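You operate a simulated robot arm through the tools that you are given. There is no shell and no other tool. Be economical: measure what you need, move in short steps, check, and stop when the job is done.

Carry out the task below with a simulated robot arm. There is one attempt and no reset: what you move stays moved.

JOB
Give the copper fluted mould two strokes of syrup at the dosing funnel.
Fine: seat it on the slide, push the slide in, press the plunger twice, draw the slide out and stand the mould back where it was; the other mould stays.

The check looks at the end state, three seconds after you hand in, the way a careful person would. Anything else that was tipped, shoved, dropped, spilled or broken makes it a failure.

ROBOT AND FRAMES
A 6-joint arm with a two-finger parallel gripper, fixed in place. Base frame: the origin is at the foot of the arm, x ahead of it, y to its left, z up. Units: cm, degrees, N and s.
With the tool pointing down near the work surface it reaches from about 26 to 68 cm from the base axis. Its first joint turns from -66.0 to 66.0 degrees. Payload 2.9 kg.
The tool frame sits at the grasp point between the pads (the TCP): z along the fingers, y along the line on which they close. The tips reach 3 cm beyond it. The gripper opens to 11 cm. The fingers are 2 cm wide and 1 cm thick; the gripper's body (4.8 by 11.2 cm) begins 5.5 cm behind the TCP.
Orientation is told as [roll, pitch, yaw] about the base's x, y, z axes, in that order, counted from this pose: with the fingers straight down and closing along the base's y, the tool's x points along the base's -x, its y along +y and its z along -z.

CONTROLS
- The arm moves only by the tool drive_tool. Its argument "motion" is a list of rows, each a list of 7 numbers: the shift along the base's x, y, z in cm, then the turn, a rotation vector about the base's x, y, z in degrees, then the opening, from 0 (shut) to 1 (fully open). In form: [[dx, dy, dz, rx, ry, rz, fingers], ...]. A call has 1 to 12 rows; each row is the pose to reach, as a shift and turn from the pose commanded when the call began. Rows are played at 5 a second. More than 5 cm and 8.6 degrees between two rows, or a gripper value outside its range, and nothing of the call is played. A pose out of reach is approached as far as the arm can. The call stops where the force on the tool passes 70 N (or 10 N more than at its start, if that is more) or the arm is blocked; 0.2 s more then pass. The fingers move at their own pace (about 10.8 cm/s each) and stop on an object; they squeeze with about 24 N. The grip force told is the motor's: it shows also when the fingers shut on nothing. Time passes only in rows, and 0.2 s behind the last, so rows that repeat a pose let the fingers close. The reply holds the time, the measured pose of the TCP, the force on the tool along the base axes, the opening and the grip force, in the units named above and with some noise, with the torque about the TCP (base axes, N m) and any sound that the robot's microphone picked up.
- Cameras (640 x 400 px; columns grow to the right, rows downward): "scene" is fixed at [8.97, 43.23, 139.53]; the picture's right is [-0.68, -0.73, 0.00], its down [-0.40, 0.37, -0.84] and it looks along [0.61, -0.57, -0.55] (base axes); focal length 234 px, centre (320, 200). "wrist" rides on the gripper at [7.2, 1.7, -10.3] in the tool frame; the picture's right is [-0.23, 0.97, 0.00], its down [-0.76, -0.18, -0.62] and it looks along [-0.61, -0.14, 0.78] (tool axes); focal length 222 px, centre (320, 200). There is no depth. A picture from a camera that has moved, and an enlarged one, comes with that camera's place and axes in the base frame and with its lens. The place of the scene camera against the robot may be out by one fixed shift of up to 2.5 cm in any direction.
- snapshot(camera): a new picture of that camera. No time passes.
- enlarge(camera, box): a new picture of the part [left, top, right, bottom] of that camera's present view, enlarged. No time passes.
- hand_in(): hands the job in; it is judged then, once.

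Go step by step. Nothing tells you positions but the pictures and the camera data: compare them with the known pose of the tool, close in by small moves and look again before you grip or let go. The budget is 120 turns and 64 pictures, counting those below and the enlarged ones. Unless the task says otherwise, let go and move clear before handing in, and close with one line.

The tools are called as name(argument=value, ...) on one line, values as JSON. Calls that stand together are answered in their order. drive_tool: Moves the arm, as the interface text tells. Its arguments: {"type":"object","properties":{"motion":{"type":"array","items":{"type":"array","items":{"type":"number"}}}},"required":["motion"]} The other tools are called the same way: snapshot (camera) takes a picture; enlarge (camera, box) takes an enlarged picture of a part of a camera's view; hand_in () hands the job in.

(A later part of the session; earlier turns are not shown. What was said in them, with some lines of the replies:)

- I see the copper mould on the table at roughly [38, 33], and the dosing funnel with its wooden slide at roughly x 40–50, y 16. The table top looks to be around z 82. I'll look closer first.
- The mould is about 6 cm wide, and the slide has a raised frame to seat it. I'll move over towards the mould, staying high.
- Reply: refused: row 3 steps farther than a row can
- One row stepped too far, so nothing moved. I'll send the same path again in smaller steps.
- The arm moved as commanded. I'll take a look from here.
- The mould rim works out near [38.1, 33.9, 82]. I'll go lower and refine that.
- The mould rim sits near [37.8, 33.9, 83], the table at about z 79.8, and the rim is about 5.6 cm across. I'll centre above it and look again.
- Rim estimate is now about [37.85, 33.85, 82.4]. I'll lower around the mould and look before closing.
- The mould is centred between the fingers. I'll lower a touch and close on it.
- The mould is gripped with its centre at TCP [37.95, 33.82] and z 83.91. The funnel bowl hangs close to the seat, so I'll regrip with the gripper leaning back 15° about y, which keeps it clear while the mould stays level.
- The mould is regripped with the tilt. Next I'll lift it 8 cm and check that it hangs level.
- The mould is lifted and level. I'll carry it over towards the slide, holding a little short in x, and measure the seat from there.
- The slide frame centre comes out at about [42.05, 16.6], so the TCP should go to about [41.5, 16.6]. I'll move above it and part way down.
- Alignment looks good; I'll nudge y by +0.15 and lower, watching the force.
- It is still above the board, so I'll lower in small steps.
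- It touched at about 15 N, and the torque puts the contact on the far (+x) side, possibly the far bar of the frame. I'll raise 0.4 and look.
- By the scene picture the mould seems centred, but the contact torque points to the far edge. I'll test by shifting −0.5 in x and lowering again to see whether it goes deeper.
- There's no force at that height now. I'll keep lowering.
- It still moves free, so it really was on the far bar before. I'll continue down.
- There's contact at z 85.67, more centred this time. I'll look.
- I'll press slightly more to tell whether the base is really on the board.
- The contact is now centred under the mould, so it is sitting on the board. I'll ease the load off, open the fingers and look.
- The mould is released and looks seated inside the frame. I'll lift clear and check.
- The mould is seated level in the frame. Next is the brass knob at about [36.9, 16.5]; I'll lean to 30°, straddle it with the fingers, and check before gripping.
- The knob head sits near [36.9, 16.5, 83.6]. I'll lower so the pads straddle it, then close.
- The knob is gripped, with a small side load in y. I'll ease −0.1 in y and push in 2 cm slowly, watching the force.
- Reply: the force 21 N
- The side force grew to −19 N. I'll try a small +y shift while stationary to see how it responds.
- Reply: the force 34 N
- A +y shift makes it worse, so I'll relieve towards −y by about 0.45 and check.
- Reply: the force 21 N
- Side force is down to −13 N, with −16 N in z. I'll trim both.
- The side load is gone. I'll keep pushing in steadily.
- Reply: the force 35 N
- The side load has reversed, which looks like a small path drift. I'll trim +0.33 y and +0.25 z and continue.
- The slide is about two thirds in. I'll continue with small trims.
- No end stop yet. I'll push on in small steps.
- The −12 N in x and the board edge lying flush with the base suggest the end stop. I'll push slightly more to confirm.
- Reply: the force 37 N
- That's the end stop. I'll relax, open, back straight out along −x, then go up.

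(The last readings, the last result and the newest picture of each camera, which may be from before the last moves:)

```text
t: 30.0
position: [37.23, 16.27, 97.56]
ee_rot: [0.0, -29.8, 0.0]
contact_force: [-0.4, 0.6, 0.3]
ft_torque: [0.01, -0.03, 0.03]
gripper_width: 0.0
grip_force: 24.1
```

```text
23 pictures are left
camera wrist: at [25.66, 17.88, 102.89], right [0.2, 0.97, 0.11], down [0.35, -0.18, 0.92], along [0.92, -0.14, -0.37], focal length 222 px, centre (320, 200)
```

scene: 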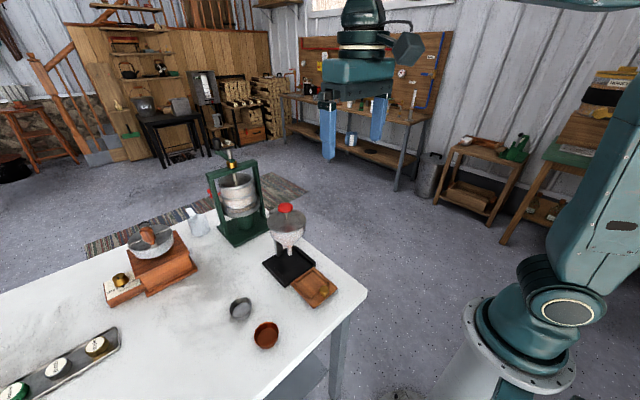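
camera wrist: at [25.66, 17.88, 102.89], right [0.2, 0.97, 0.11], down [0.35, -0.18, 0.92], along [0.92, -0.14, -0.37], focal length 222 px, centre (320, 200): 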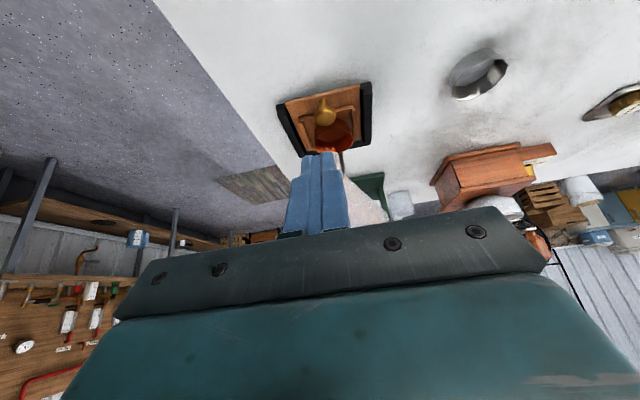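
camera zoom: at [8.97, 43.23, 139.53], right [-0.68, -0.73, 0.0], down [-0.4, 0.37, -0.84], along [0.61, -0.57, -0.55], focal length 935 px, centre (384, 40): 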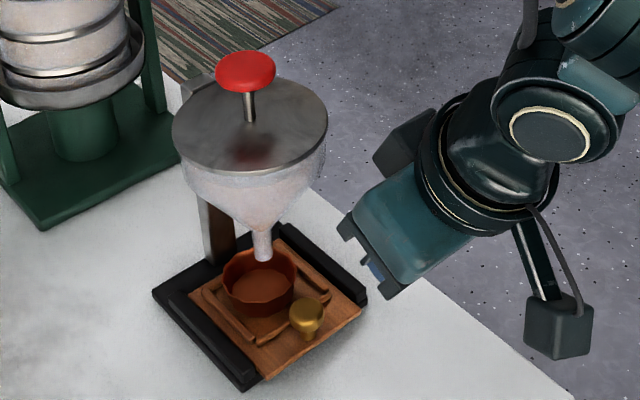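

The slide is home and the mould sits under the spout. I'll bring the tool upright, up high, and locate the plunger.

drive_tool(motion=[[0, 0.1, 4, 0, 6, 0, 0], [0, 0.2, 8, 0, 12, 0, 0], [0, 0.3, 12, 0, 18, 0, 0], [2, 0.3, 16, 0, 24, 0, 0], [5, 0.3, 19, 0, 30, 0, 0], [8, 0.3, 19, 0, 30, 0, 0]])

snapshot(camera="wrist")

```text
t: 31.4
position: [45.17, 16.66, 116.58]
ee_rot: [0.0, 0.1, 0.1]
contact_force: [0.5, 0.4, 0.0]
ft_torque: [0.05, 0.02, -0.01]
gripper_width: 0.0
grip_force: 23.9
```

```text
22 pictures are left
camera wrist: at [37.91, 18.41, 126.99], right [0.23, 0.97, 0.0], down [0.76, -0.18, 0.62], along [0.61, -0.14, -0.78], focal length 222 px, centre (320, 200)
```

wrist: 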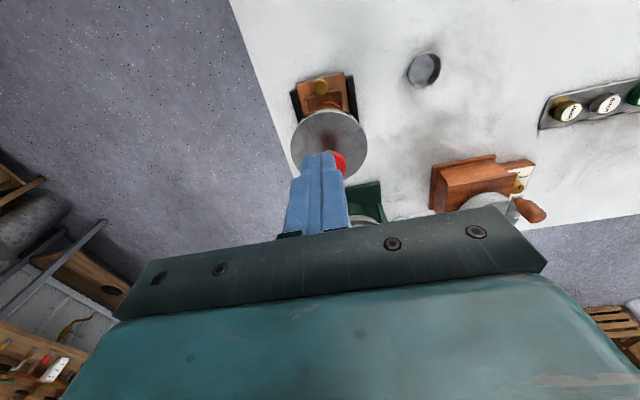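

The closed fingers hide the plunger. I'll open them for a clear view.

drive_tool(motion=[[0, 0, 0, 0, 0, 0, 0.6], [0, 0, 0, 0, 0, 0, 1], [0, 0, 0, 0, 0, 0, 1]])

enlarge(camera="wrist", box=[240, 70, 400, 230])

```text
t: 32.2
position: [45.02, 16.78, 116.56]
ee_rot: [0.0, 0.1, 0.0]
contact_force: [0.1, 0.3, 0.4]
ft_torque: [-0.01, -0.02, 0.0]
gripper_width: 11.01
grip_force: 0.0
```

```text
2.50 times, centred on (320, 150) of wrist
camera zoom: at [37.89, 18.42, 126.95], right [0.23, 0.97, 0.0], down [0.76, -0.18, 0.62], along [0.61, -0.14, -0.78], focal length 555 px, centre (320, 325)
```

zoom: 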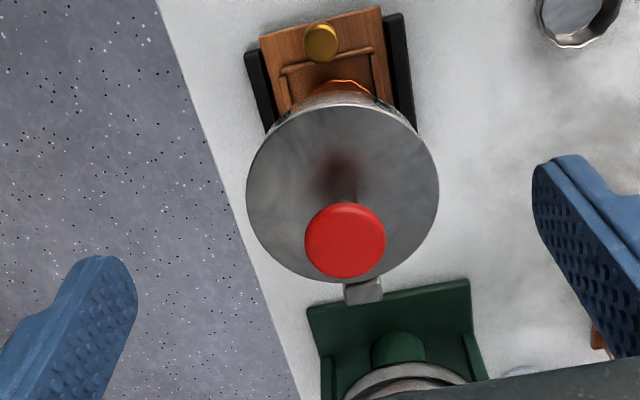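

The plunger top is near [51.1, 16.6, 103.8]. I'll close the fingers and position above it, tips about 2 cm over.

drive_tool(motion=[[0, 0, 0, 0, 0, 0, 0.5], [0, 0, 0, 0, 0, 0, 0], [3, -0.1, 0, 0, 0, 0, 0], [6, -0.1, -3, 0, 0, 0, 0], [6, -0.1, -6, 0, 0, 0, 0], [6, -0.1, -7.6, 0, 0, 0, 0]])

enlarge(camera="scene", box=[230, 170, 358, 290])

enlarge(camera="wrist", box=[240, 70, 400, 230])

```text
t: 33.6
position: [51.19, 16.58, 109.08]
ee_rot: [0.0, 0.0, -0.1]
contact_force: [0.4, -0.8, -0.4]
ft_torque: [-0.01, -0.02, -0.03]
gripper_width: 0.02
grip_force: 24.3
```

```text
3.33 times, centred on (294, 230) of scene
camera zoom: at [8.97, 43.23, 139.53], right [-0.68, -0.73, 0.0], down [-0.4, 0.37, -0.84], along [0.61, -0.57, -0.55], focal length 779 px, centre (407, 100)
```

zoom: 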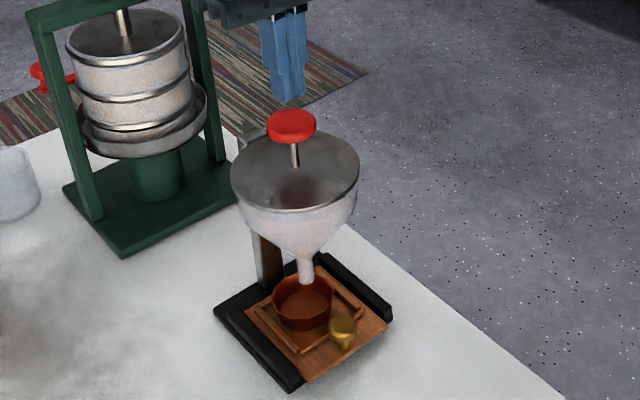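

```text
2.50 times, centred on (320, 150) of wrist
camera zoom: at [44.01, 18.31, 119.46], right [0.23, 0.97, 0.0], down [0.76, -0.18, 0.62], along [0.61, -0.14, -0.78], focal length 555 px, centre (320, 325)
```

zoom: 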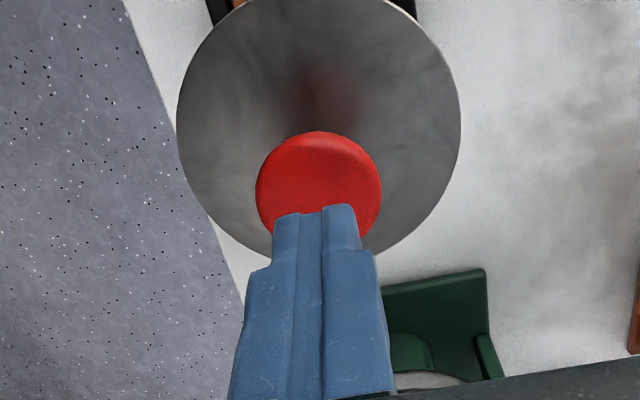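

I'm aligned over the plunger. I'll lower to contact and press slowly, watching force and sound.

drive_tool(motion=[[0, 0.05, -1, 0, 0, 0, 0], [0, 0.05, -1.8, 0, 0, 0, 0], [0, 0.05, -2.4, 0, 0, 0, 0], [0, 0.05, -3, 0, 0, 0, 0]])

```text
t: 34.6
position: [51.17, 16.64, 106.13]
ee_rot: [0.2, 0.0, 0.0]
contact_force: [-1.4, -0.6, 3.4]
ft_torque: [0.02, 0.03, 0.0]
gripper_width: 0.0
grip_force: 24.2
```

Light contact. I'll press further in small steps.

drive_tool(motion=[[0, 0, -0.5, 0, 0, 0, 0], [0, 0, -1, 0, 0, 0, 0], [0, 0, -1.5, 0, 0, 0, 0]])

```text
t: 35.4
position: [51.16, 16.48, 105.01]
ee_rot: [0.1, -0.5, 0.0]
contact_force: [-5.4, -3.9, 33.1]
ft_torque: [-0.11, 0.14, 0.2]
gripper_width: 0.0
grip_force: 24.0
heard: click
```

A click at z 105 marks one stroke. I'll hold briefly, then release fully and look.

drive_tool(motion=[[0, 0, 0, 0, 0, 0, 0], [0, 0, 0, 0, 0, 0, 0], [0, 0, 0.6, 0, 0, 0, 0], [0, 0, 1.4, 0, 0, 0, 0], [0, 0, 2.2, 0, 0, 0, 0], [0, 0, 3, 0, 0, 0, 0], [0, 0, 3, 0, 0, 0, 0], [0, 0, 3, 0, 0, 0, 0], [0, 0, 3, 0, 0, 0, 0]])

enlarge(camera="scene", box=[250, 190, 346, 270])

```text
t: 37.4
position: [51.02, 16.63, 107.55]
ee_rot: [0.0, 0.1, 0.1]
contact_force: [-0.1, 0.2, -0.6]
ft_torque: [-0.02, 0.01, -0.03]
gripper_width: 0.0
grip_force: 24.3
```

```text
5.00 times, centred on (298, 230) of scene
camera zoom: at [8.97, 43.23, 139.53], right [-0.68, -0.73, 0.0], down [-0.4, 0.37, -0.84], along [0.61, -0.57, -0.55], focal length 1168 px, centre (430, 50)
```

zoom: 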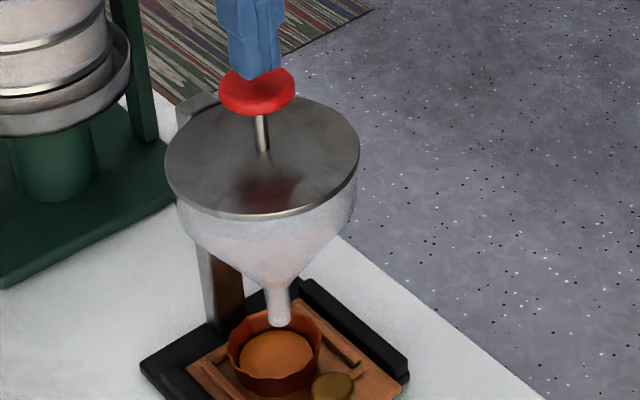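

Syrup is in the mould and the plunger has sprung back. Now the second stroke, done the same way.

drive_tool(motion=[[0, 0, -0.7, 0, 0, 0, 0], [0, 0, -1.5, 0, 0, 0, 0], [0, 0, -2, 0, 0, 0, 0], [0, 0, -2.5, 0, 0, 0, 0], [0, 0, -3, 0, 0, 0, 0]])

```text
t: 38.6
position: [51.15, 16.75, 104.86]
ee_rot: [0.2, -0.5, 0.0]
contact_force: [-9.0, -2.1, 37.1]
ft_torque: [-0.1, 0.32, 0.06]
gripper_width: 0.0
grip_force: 24.0
heard: click
```

The second click came. I'll release straight up, stay clear, and check the level.

drive_tool(motion=[[0, 0, 0, 0, 0, 0, 0], [0, 0, 0, 0, 0, 0, 0], [0, 0, 0.8, 0, 0, 0, 0], [0, 0, 2, 0, 0, 0, 0], [0, 0, 4, 0, 0, 0, 0], [-1, 0, 8, 0, 0, 0, 0], [-4, 0, 11, 0, 0, 0, 0], [-8, 0, 12, 0, 0, 0, 0], [-12, 0, 12, 0, -5, 0, 0]])

enlarge(camera="scene", box=[250, 190, 346, 270])

```text
t: 40.6
position: [39.2, 16.69, 116.34]
ee_rot: [0.0, -5.0, 0.0]
contact_force: [0.7, 0.1, 0.0]
ft_torque: [0.04, 0.01, 0.02]
gripper_width: 0.0
grip_force: 24.6
```

```text
5.00 times, centred on (298, 230) of scene
camera zoom: at [8.97, 43.23, 139.53], right [-0.68, -0.73, 0.0], down [-0.4, 0.37, -0.84], along [0.61, -0.57, -0.55], focal length 1168 px, centre (430, 50)
```

zoom: 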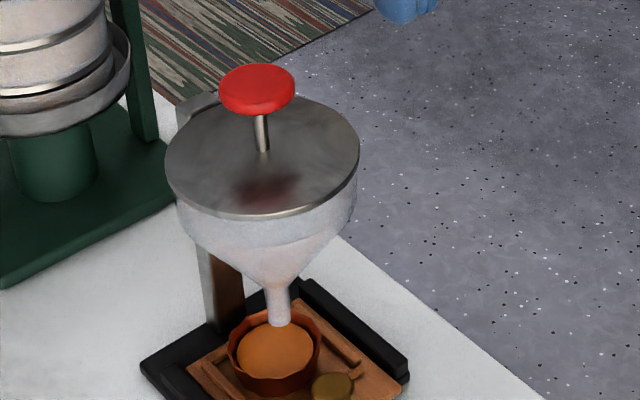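

The level rose and nothing spilled. Now I'll retrace the approach to the knob with the 30° lean and fingers open.

drive_tool(motion=[[-1, -0.1, -4.5, 0, -6, 0, 0.2], [-2, -0.2, -9, 0, -12, 0, 0.45], [-2.2, -0.2, -13.5, 0, -18, 0, 0.45], [-2.2, -0.2, -18, 0, -25, 0, 0.45], [-2.2, -0.2, -22.5, 0, -25, 0, 0.45], [-1.3, -0.2, -27, 0, -25, 0, 0.45], [1, -0.2, -29.4, 0, -25, 0, 0.45]])

snapshot(camera="wrist")

```text
t: 42.2
position: [40.35, 16.3, 87.07]
ee_rot: [0.0, -30.0, 0.1]
contact_force: [0.3, 0.0, 0.0]
ft_torque: [0.0, 0.02, -0.01]
gripper_width: 4.97
grip_force: 0.0
```

```text
16 pictures are left
camera wrist: at [28.88, 18.19, 92.43], right [0.2, 0.97, 0.11], down [0.35, -0.18, 0.92], along [0.92, -0.14, -0.37], focal length 222 px, centre (320, 200)
```

wrist: 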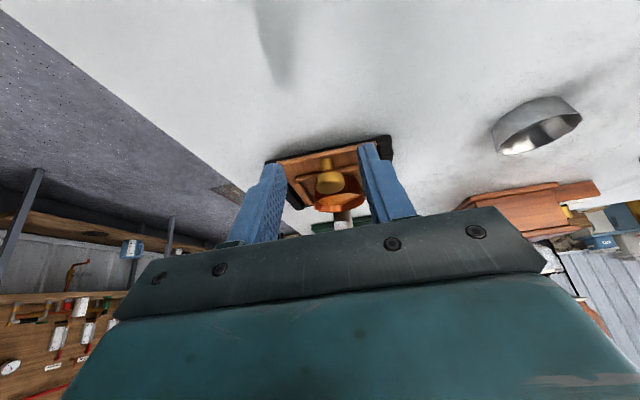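

The knob lies between the fingers. I'll slide in around it and close.

drive_tool(motion=[[2, 0.1, -0.7, 0, 0, 0, 0.45], [4, 0.1, -1.5, 0, 0, 0, 0.45], [5.1, 0.1, -1.8, 0, 0, 0, 0.45], [5.1, 0.1, -1.8, 0, 0, 0, 0.45], [5.1, 0.1, -1.8, 0, 0, 0, 0.3], [5.1, 0.1, -1.8, 0, 0, 0, 0.2], [5.1, 0.1, -1.8, 0, 0, 0, 0.1], [5.1, 0.1, -1.8, 0, 0, 0, 0.1]])

enlarge(camera="wrist", box=[220, 80, 420, 230])

```text
t: 44.0
position: [45.29, 16.46, 85.5]
ee_rot: [0.1, -30.0, 0.0]
contact_force: [0.7, -3.0, -2.3]
ft_torque: [-0.04, -0.08, -0.02]
gripper_width: 2.49
grip_force: 45.7
```

```text
2.67 times, centred on (320, 155) of wrist
camera zoom: at [33.88, 18.2, 90.71], right [0.2, 0.97, 0.11], down [0.35, -0.18, 0.92], along [0.92, -0.14, -0.37], focal length 592 px, centre (320, 320)
```

zoom: 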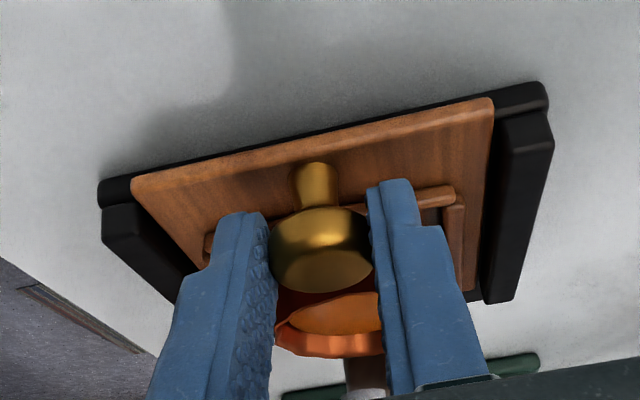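

The knob is gripped with little side load. I'll draw it out slowly, in stages.

drive_tool(motion=[[-0.2, 0, 0, 0, 0, 0, 0.1], [-0.5, 0, 0, 0, 0, 0, 0.1], [-0.9, 0, 0, 0, 0, 0, 0.1], [-1.4, 0, 0, 0, 0, 0, 0.1], [-1.9, 0, 0, 0, 0, 0, 0.1], [-2.4, 0, 0, 0, 0, 0, 0.1], [-2.8, 0, 0, 0, 0, 0, 0.1], [-3, 0, 0, 0, 0, 0, 0.1]])

```text
t: 45.8
position: [42.31, 16.5, 85.49]
ee_rot: [0.0, -30.1, 0.0]
contact_force: [0.1, -9.2, 13.1]
ft_torque: [-0.15, 0.48, -0.16]
gripper_width: 2.46
grip_force: 44.9
```

drive_tool(motion=[[-0.2, -0.1, 0.1, 0, 0, 0, 0.1], [-0.5, -0.1, 0.1, 0, 0, 0, 0.1], [-0.9, -0.1, 0.1, 0, 0, 0, 0.1], [-1.4, -0.1, 0.1, 0, 0, 0, 0.1], [-1.9, -0.1, 0.1, 0, 0, 0, 0.1], [-2.4, -0.1, 0.1, 0, 0, 0, 0.1], [-2.8, -0.1, 0.1, 0, 0, 0, 0.1], [-3, -0.1, 0.1, 0, 0, 0, 0.1]])

```text
t: 47.6
position: [39.24, 16.53, 85.34]
ee_rot: [0.2, -29.9, 0.1]
contact_force: [-0.1, 3.0, -8.7]
ft_torque: [0.05, -0.31, 0.04]
gripper_width: 2.48
grip_force: 44.9
```

Drawing out smoothly. I'll continue.

drive_tool(motion=[[-0.2, 0, -0.1, 0, 0, 0, 0.1], [-0.5, 0, -0.1, 0, 0, 0, 0.1], [-0.9, 0, -0.1, 0, 0, 0, 0.1], [-1.4, 0, -0.1, 0, 0, 0, 0.1], [-1.9, 0, -0.1, 0, 0, 0, 0.1], [-2.4, 0, -0.1, 0, 0, 0, 0.1], [-2.8, 0, -0.1, 0, 0, 0, 0.1], [-3, 0, -0.1, 0, 0, 0, 0.1]])

```text
t: 49.4
position: [36.49, 16.45, 85.34]
ee_rot: [0.1, -30.1, 0.0]
contact_force: [0.8, 9.2, 7.2]
ft_torque: [0.22, -0.35, 0.13]
gripper_width: 2.48
grip_force: 45.2
```

drive_tool(motion=[[-0.2, 0.1, 0, 0, 0, 0, 0.1], [-0.4, 0.1, 0, 0, 0, 0, 0.1], [-0.6, 0.1, 0, 0, 0, 0, 0.1], [-0.8, 0.1, 0, 0, 0, 0, 0.1], [-1, 0.1, 0, 0, 0, 0, 0.1], [-1.15, 0.1, 0, 0, 0, 0, 0.1]])

enlarge(camera="scene", box=[260, 220, 356, 300])

```text
t: 50.8
position: [35.09, 16.45, 85.34]
ee_rot: [0.0, -30.0, 0.0]
contact_force: [-0.6, -2.2, 16.4]
ft_torque: [-0.1, -0.69, -0.01]
gripper_width: 2.49
grip_force: 44.8
```

```text
5.00 times, centred on (308, 260) of scene
camera zoom: at [8.95, 43.22, 139.54], right [-0.68, -0.73, 0.0], down [-0.4, 0.37, -0.84], along [0.61, -0.57, -0.55], focal length 1168 px, centre (380, -100)
```

zoom: 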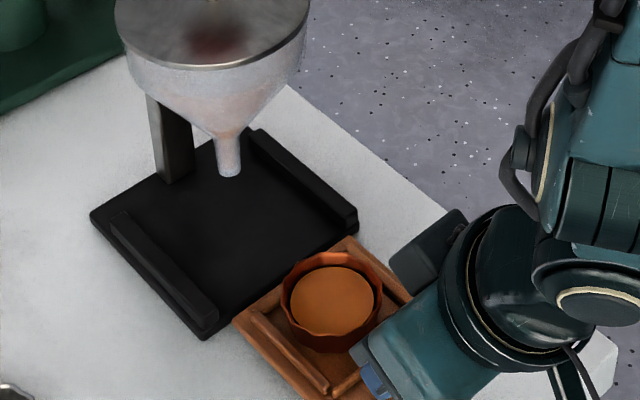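

It's nearly at the starting position. I'll pull slightly more to feel the outer stop.

drive_tool(motion=[[-0.15, 0, 0, 0, 0, 0, 0.1], [-0.3, 0, 0, 0, 0, 0, 0.1]])

```text
t: 51.4
position: [34.73, 16.48, 85.34]
ee_rot: [0.0, -29.8, 0.0]
contact_force: [2.2, -4.6, 12.5]
ft_torque: [-0.05, -0.4, -0.09]
gripper_width: 2.46
grip_force: 45.6
```

drive_tool(motion=[[-0.1, 0, 0.1, 0, 0, 0, 0.1], [-0.2, 0, 0.1, 0, 0, 0, 0.1]])

enlarge(camera="scene", box=[260, 230, 356, 310])

```text
t: 52.0
position: [34.78, 16.56, 85.27]
ee_rot: [-0.1, -29.9, 0.0]
contact_force: [23.0, -8.1, -18.1]
ft_torque: [-0.17, 0.35, -0.14]
gripper_width: 2.46
grip_force: 45.2
```

```text
5.00 times, centred on (308, 270) of scene
camera zoom: at [9.05, 43.22, 139.53], right [-0.68, -0.73, 0.0], down [-0.4, 0.37, -0.84], along [0.61, -0.57, -0.55], focal length 1168 px, centre (380, -150)
```

zoom: 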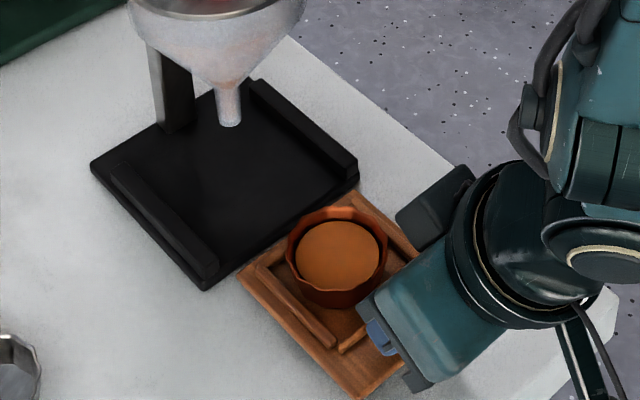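

The outer stop is felt, about 0.4 cm beyond where the slide began. I'll relax, let go of the knob, back off and rise.

drive_tool(motion=[[0.3, 0.1, -0.1, 0, 0, 0, 0.1], [0.3, 0.1, -0.1, 0, 0, 0, 0.3], [0.3, 0.1, -0.1, 0, 0, 0, 0.5], [0.3, 0.1, -0.1, 0, 0, 0, 0.5], [-1.2, 0.1, 0.5, 0, 0, 0, 0.5], [-3.5, 0.1, 2.5, 0, 0, 0, 0.6], [-3, 0.1, 6, 0, 5, 0, 0.75], [-1, 0.1, 9, 0, 10, 0, 0.75], [2, 0.1, 10.5, 0, 15, 0, 0.75]])

snapshot(camera="wrist")

```text
t: 54.0
position: [36.82, 16.79, 95.98]
ee_rot: [0.1, -15.0, -0.1]
contact_force: [-0.8, 0.0, 0.1]
ft_torque: [0.01, 0.04, 0.0]
gripper_width: 8.27
grip_force: 0.0
```

```text
12 pictures are left
camera wrist: at [27.14, 18.46, 104.13], right [0.22, 0.97, 0.06], down [0.58, -0.18, 0.8], along [0.79, -0.14, -0.6], focal length 222 px, centre (320, 200)
```

wrist: 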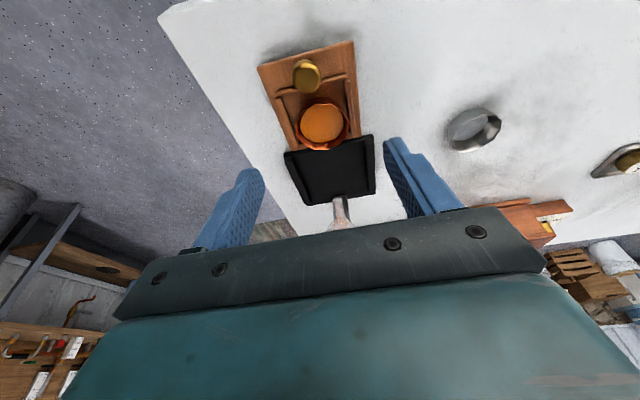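

The mould now sits about 0.45 cm nearer than when I placed it, so the grip TCP is about [40.7, 16.65, 85.5]. I'll move above it and down.

drive_tool(motion=[[2, -0.1, -1, 0, 0, 0, 0.68], [3.9, -0.15, -3, 0, 0, 0, 0.68], [3.9, -0.15, -6, 0, 0, 0, 0.68], [3.9, -0.15, -8.5, 0, 0, 0, 0.68]])

enlarge(camera="wrist", box=[220, 60, 420, 210])

```text
t: 55.0
position: [40.43, 16.61, 87.36]
ee_rot: [0.1, -15.1, 0.0]
contact_force: [-0.2, 0.4, -0.2]
ft_torque: [-0.04, 0.0, 0.0]
gripper_width: 7.48
grip_force: 0.0
```

```text
2.67 times, centred on (320, 135) of wrist
camera zoom: at [30.95, 18.3, 95.45], right [0.22, 0.97, 0.06], down [0.57, -0.18, 0.8], along [0.79, -0.14, -0.6], focal length 592 px, centre (320, 373)
```

zoom: 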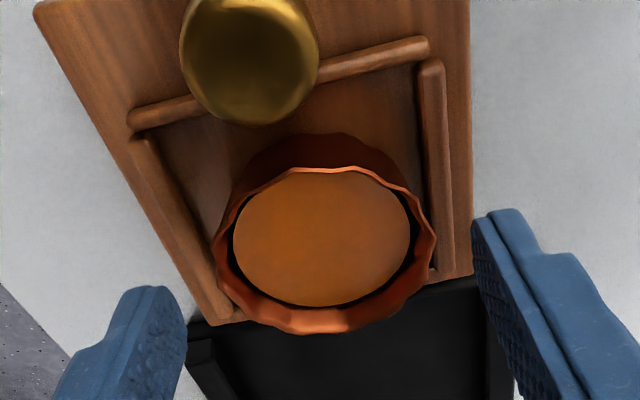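

The alignment is good. I'll trim slightly, lower to the release height, and close gently.

drive_tool(motion=[[0.1, 0.1, -0.9, 0, 0, 0, 0.68], [0.15, 0.12, -1.85, 0, 0, 0, 0.68], [0.15, 0.12, -1.85, 0, 0, 0, 0.6], [0.15, 0.12, -1.85, 0, 0, 0, 0.55], [0.15, 0.12, -1.85, 0, 0, 0, 0.5], [0.15, 0.12, -1.85, 0, 0, 0, 0.45], [0.15, 0.12, -1.85, 0, 0, 0, 0.4], [0.15, 0.12, -1.85, 0, 0, 0, 0.4]])

enlarge(camera="wrist", box=[220, 60, 420, 210])

```text
t: 56.8
position: [40.79, 16.6, 85.66]
ee_rot: [0.0, -14.9, 0.0]
contact_force: [0.3, 0.4, 0.2]
ft_torque: [-0.01, 0.01, -0.01]
gripper_width: 5.63
grip_force: 24.2
```

```text
2.67 times, centred on (320, 135) of wrist
camera zoom: at [31.11, 18.41, 93.71], right [0.22, 0.97, 0.06], down [0.57, -0.18, 0.8], along [0.79, -0.14, -0.6], focal length 592 px, centre (320, 373)
```

zoom: 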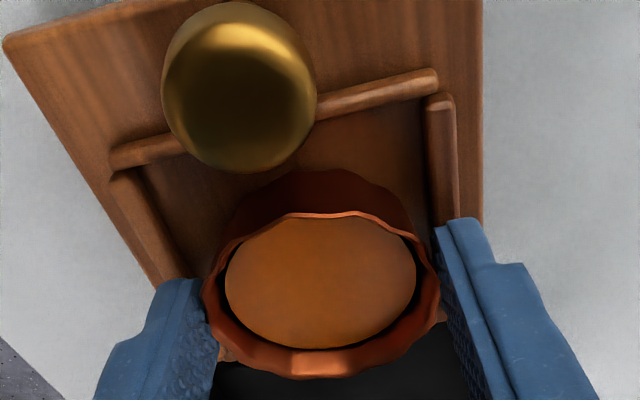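

The mould sits in the grip exactly as before, so returning to TCP [37.33, 33.78, ~84] puts it back where it was. I'll lift slowly.

drive_tool(motion=[[0, 0, 0.2, 0, 0, 0, 0.4], [0, 0, 0.6, 0, 0, 0, 0.4], [0, 0, 1.1, 0, 0, 0, 0.4], [0, 0, 1.8, 0, 0, 0, 0.4], [0, 0, 2.6, 0, 0, 0, 0.4], [0, 0, 3.4, 0, 0, 0, 0.4], [0, 0, 4.1, 0, 0, 0, 0.4], [0, 0, 4.6, 0, 0, 0, 0.4], [0, 0, 4.9, 0, 0, 0, 0.4], [0, 0, 5, 0, 0, 0, 0.4]])

snapshot(camera="wrist")

```text
t: 59.0
position: [40.8, 16.71, 90.68]
ee_rot: [0.0, -15.1, -0.1]
contact_force: [-0.4, 0.2, -0.3]
ft_torque: [-0.02, -0.01, -0.01]
gripper_width: 5.64
grip_force: 24.2
```

```text
9 pictures are left
camera wrist: at [31.1, 18.37, 98.73], right [0.22, 0.97, 0.06], down [0.57, -0.18, 0.8], along [0.79, -0.14, -0.6], focal length 222 px, centre (320, 200)
```

wrist: 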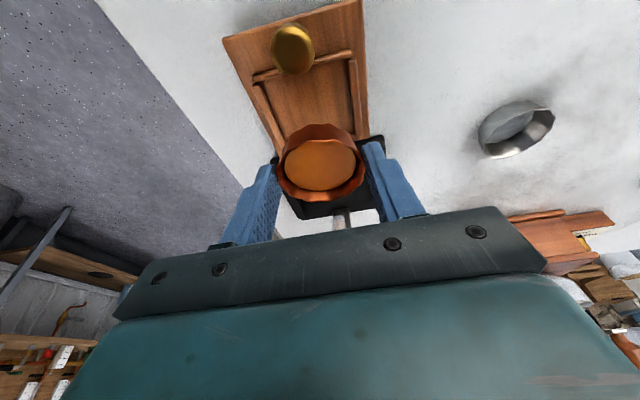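

The mould is held level with its syrup. I'll carry it back smoothly at this height.

drive_tool(motion=[[-0.04, 0.2, 0, 0, 0, 0, 0.4], [-0.14, 0.7, 0, 0, 0, 0, 0.4], [-0.3, 1.5, 0, 0, 0, 0, 0.4], [-0.5, 2.5, 0, 0, 0, 0, 0.4], [-0.72, 3.6, 0, 0, 0, 0, 0.4], [-0.94, 4.7, 0, 0, 0, 0, 0.4], [-1.16, 5.8, 0, 0, 0, 0, 0.4], [-1.36, 6.8, 0, 0, 0, 0, 0.4], [-1.52, 7.6, 0, 0, 0, 0, 0.4], [-1.64, 8.2, 0, 0, 0, 0, 0.4], [-1.7, 8.5, 0, 0, 0, 0, 0.4], [-1.72, 8.6, 0, 0, 0, 0, 0.4]])

drive_tool(motion=[[-0.04, 0.2, 0, 0, 0, 0, 0.4], [-0.14, 0.7, 0, 0, 0, 0, 0.4], [-0.3, 1.5, 0, 0, 0, 0, 0.4], [-0.5, 2.5, 0, 0, 0, 0, 0.4], [-0.72, 3.6, 0, 0, 0, 0, 0.4], [-0.94, 4.7, 0, 0, 0, 0, 0.4], [-1.16, 5.8, 0, 0, 0, 0, 0.4], [-1.36, 6.8, 0, 0, 0, 0, 0.4], [-1.52, 7.6, 0, 0, 0, 0, 0.4], [-1.64, 8.2, 0, 0, 0, 0, 0.4], [-1.7, 8.4, 0, 0, 0, 0, 0.4], [-1.72, 8.5, 0, 0, 0, 0, 0.4]])

```text
t: 61.6
position: [38.93, 25.21, 90.67]
ee_rot: [0.1, -14.9, 0.0]
contact_force: [0.0, -0.8, -1.5]
ft_torque: [0.0, 0.01, -0.01]
gripper_width: 5.62
grip_force: 23.8
```

```text
t: 64.2
position: [37.17, 33.72, 90.51]
ee_rot: [-0.1, -15.0, 0.0]
contact_force: [0.7, 0.2, 0.4]
ft_torque: [0.02, -0.03, -0.03]
gripper_width: 5.61
grip_force: 24.1
```

I'm above the original spot. I'll lower to just over the table.

drive_tool(motion=[[0.1, 0.05, -0.3, 0, 0, 0, 0.4], [0.1, 0.05, -1, 0, 0, 0, 0.4], [0.1, 0.05, -2, 0, 0, 0, 0.4], [0.1, 0.05, -3, 0, 0, 0, 0.4], [0.1, 0.05, -4, 0, 0, 0, 0.4], [0.1, 0.05, -4.9, 0, 0, 0, 0.4], [0.1, 0.05, -5.5, 0, 0, 0, 0.4], [0.1, 0.05, -5.9, 0, 0, 0, 0.4], [0.1, 0.05, -6, 0, 0, 0, 0.4]])

snapshot(camera="wrist")

```text
t: 66.2
position: [37.27, 33.73, 84.65]
ee_rot: [0.1, -15.0, 0.0]
contact_force: [1.1, 0.0, -0.6]
ft_torque: [-0.01, -0.02, -0.03]
gripper_width: 5.64
grip_force: 23.8
```

```text
8 pictures are left
camera wrist: at [27.71, 35.44, 92.64], right [0.22, 0.97, 0.06], down [0.57, -0.18, 0.8], along [0.79, -0.14, -0.6], focal length 222 px, centre (320, 200)
```

wrist: 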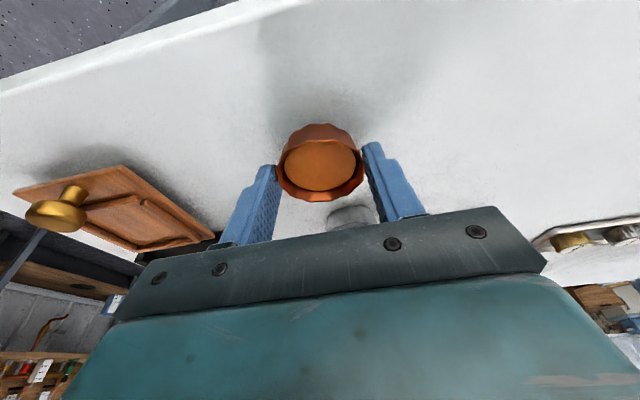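

The view matches the original. I'll ease down to contact.

drive_tool(motion=[[0, 0, -0.2, 0, 0, 0, 0.4], [0, 0, -0.35, 0, 0, 0, 0.4], [0, 0, -0.45, 0, 0, 0, 0.4]])

```text
t: 67.0
position: [37.38, 33.88, 84.02]
ee_rot: [0.0, -14.9, 0.2]
contact_force: [0.0, -0.4, -0.6]
ft_torque: [-0.02, 0.04, -0.02]
gripper_width: 5.63
grip_force: 24.0
```

drive_tool(motion=[[0, 0, -0.1, 0, 0, 0, 0.4], [0, 0, -0.2, 0, 0, 0, 0.4]])

```text
t: 67.6
position: [37.22, 33.81, 83.93]
ee_rot: [0.1, -14.9, 0.0]
contact_force: [0.1, -0.2, 0.8]
ft_torque: [-0.04, -0.01, 0.01]
gripper_width: 5.62
grip_force: 23.9
```

drive_tool(motion=[[0, 0, -0.1, 0, 0, 0, 0.4], [0, 0, -0.15, 0, 0, 0, 0.4]])

```text
t: 68.2
position: [37.4, 33.78, 83.88]
ee_rot: [0.1, -15.0, 0.0]
contact_force: [-3.3, -3.8, 14.9]
ft_torque: [-0.1, 0.04, -0.06]
gripper_width: 5.62
grip_force: 24.0
```

It's firmly on the table at z 83.9. I'll ease the load, open gently and rise straight up.

drive_tool(motion=[[0, 0, 0.12, 0, 0, 0, 0.4], [0, 0, 0.12, 0, 0, 0, 0.54], [0, 0, 0.12, 0, 0, 0, 0.62], [0, 0, 0.12, 0, 0, 0, 0.75], [0, 0, 0.12, 0, 0, 0, 0.75], [0, 0, 1.5, 0, 0, 0, 0.75], [0, 0, 4, 0, 0, 0, 0.75], [-2, 0, 8, 0, 0, 0, 0.75], [-4, 0, 12, 0, 0, 0, 0.75], [-5, 0, 16, 0, 0, 0, 0.75]])

enlarge(camera="scene", box=[210, 260, 370, 360])

snapshot(camera="wrist")

```text
t: 70.4
position: [32.2, 33.73, 99.88]
ee_rot: [-0.1, -15.0, 0.0]
contact_force: [-0.2, 0.5, 0.3]
ft_torque: [0.0, -0.02, 0.0]
gripper_width: 8.24
grip_force: 0.1
```

```text
4.00 times, centred on (290, 310) of scene
camera zoom: at [8.97, 43.23, 139.54], right [-0.68, -0.73, 0.0], down [-0.4, 0.37, -0.84], along [0.61, -0.57, -0.55], focal length 935 px, centre (440, -240)
```

zoom: 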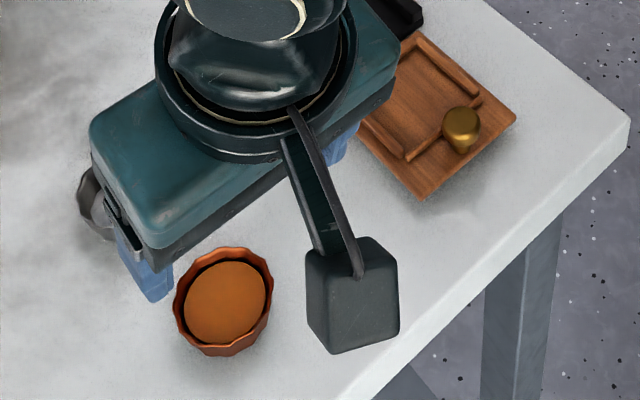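

```text
6 pictures are left
camera wrist: at [22.63, 35.43, 107.94], right [0.22, 0.97, 0.06], down [0.57, -0.18, 0.8], along [0.79, -0.14, -0.6], focal length 222 px, centre (320, 200)
```

wrist: 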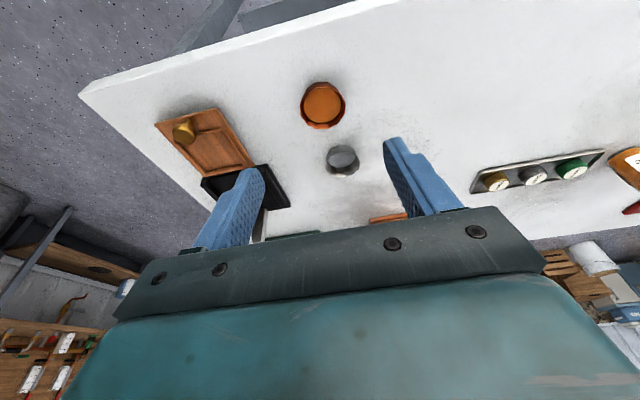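

The copper mould stands upright, back within about 2 mm of its original spot, with two strokes of syrup in it. The slide is drawn out, the grey mould is untouched, and the arm is clear.

hand_in()

```text
The job is handed in.
```

The copper mould got its two strokes of syrup and is back in place, the slide is drawn out, and nothing else was disturbed that I could see.
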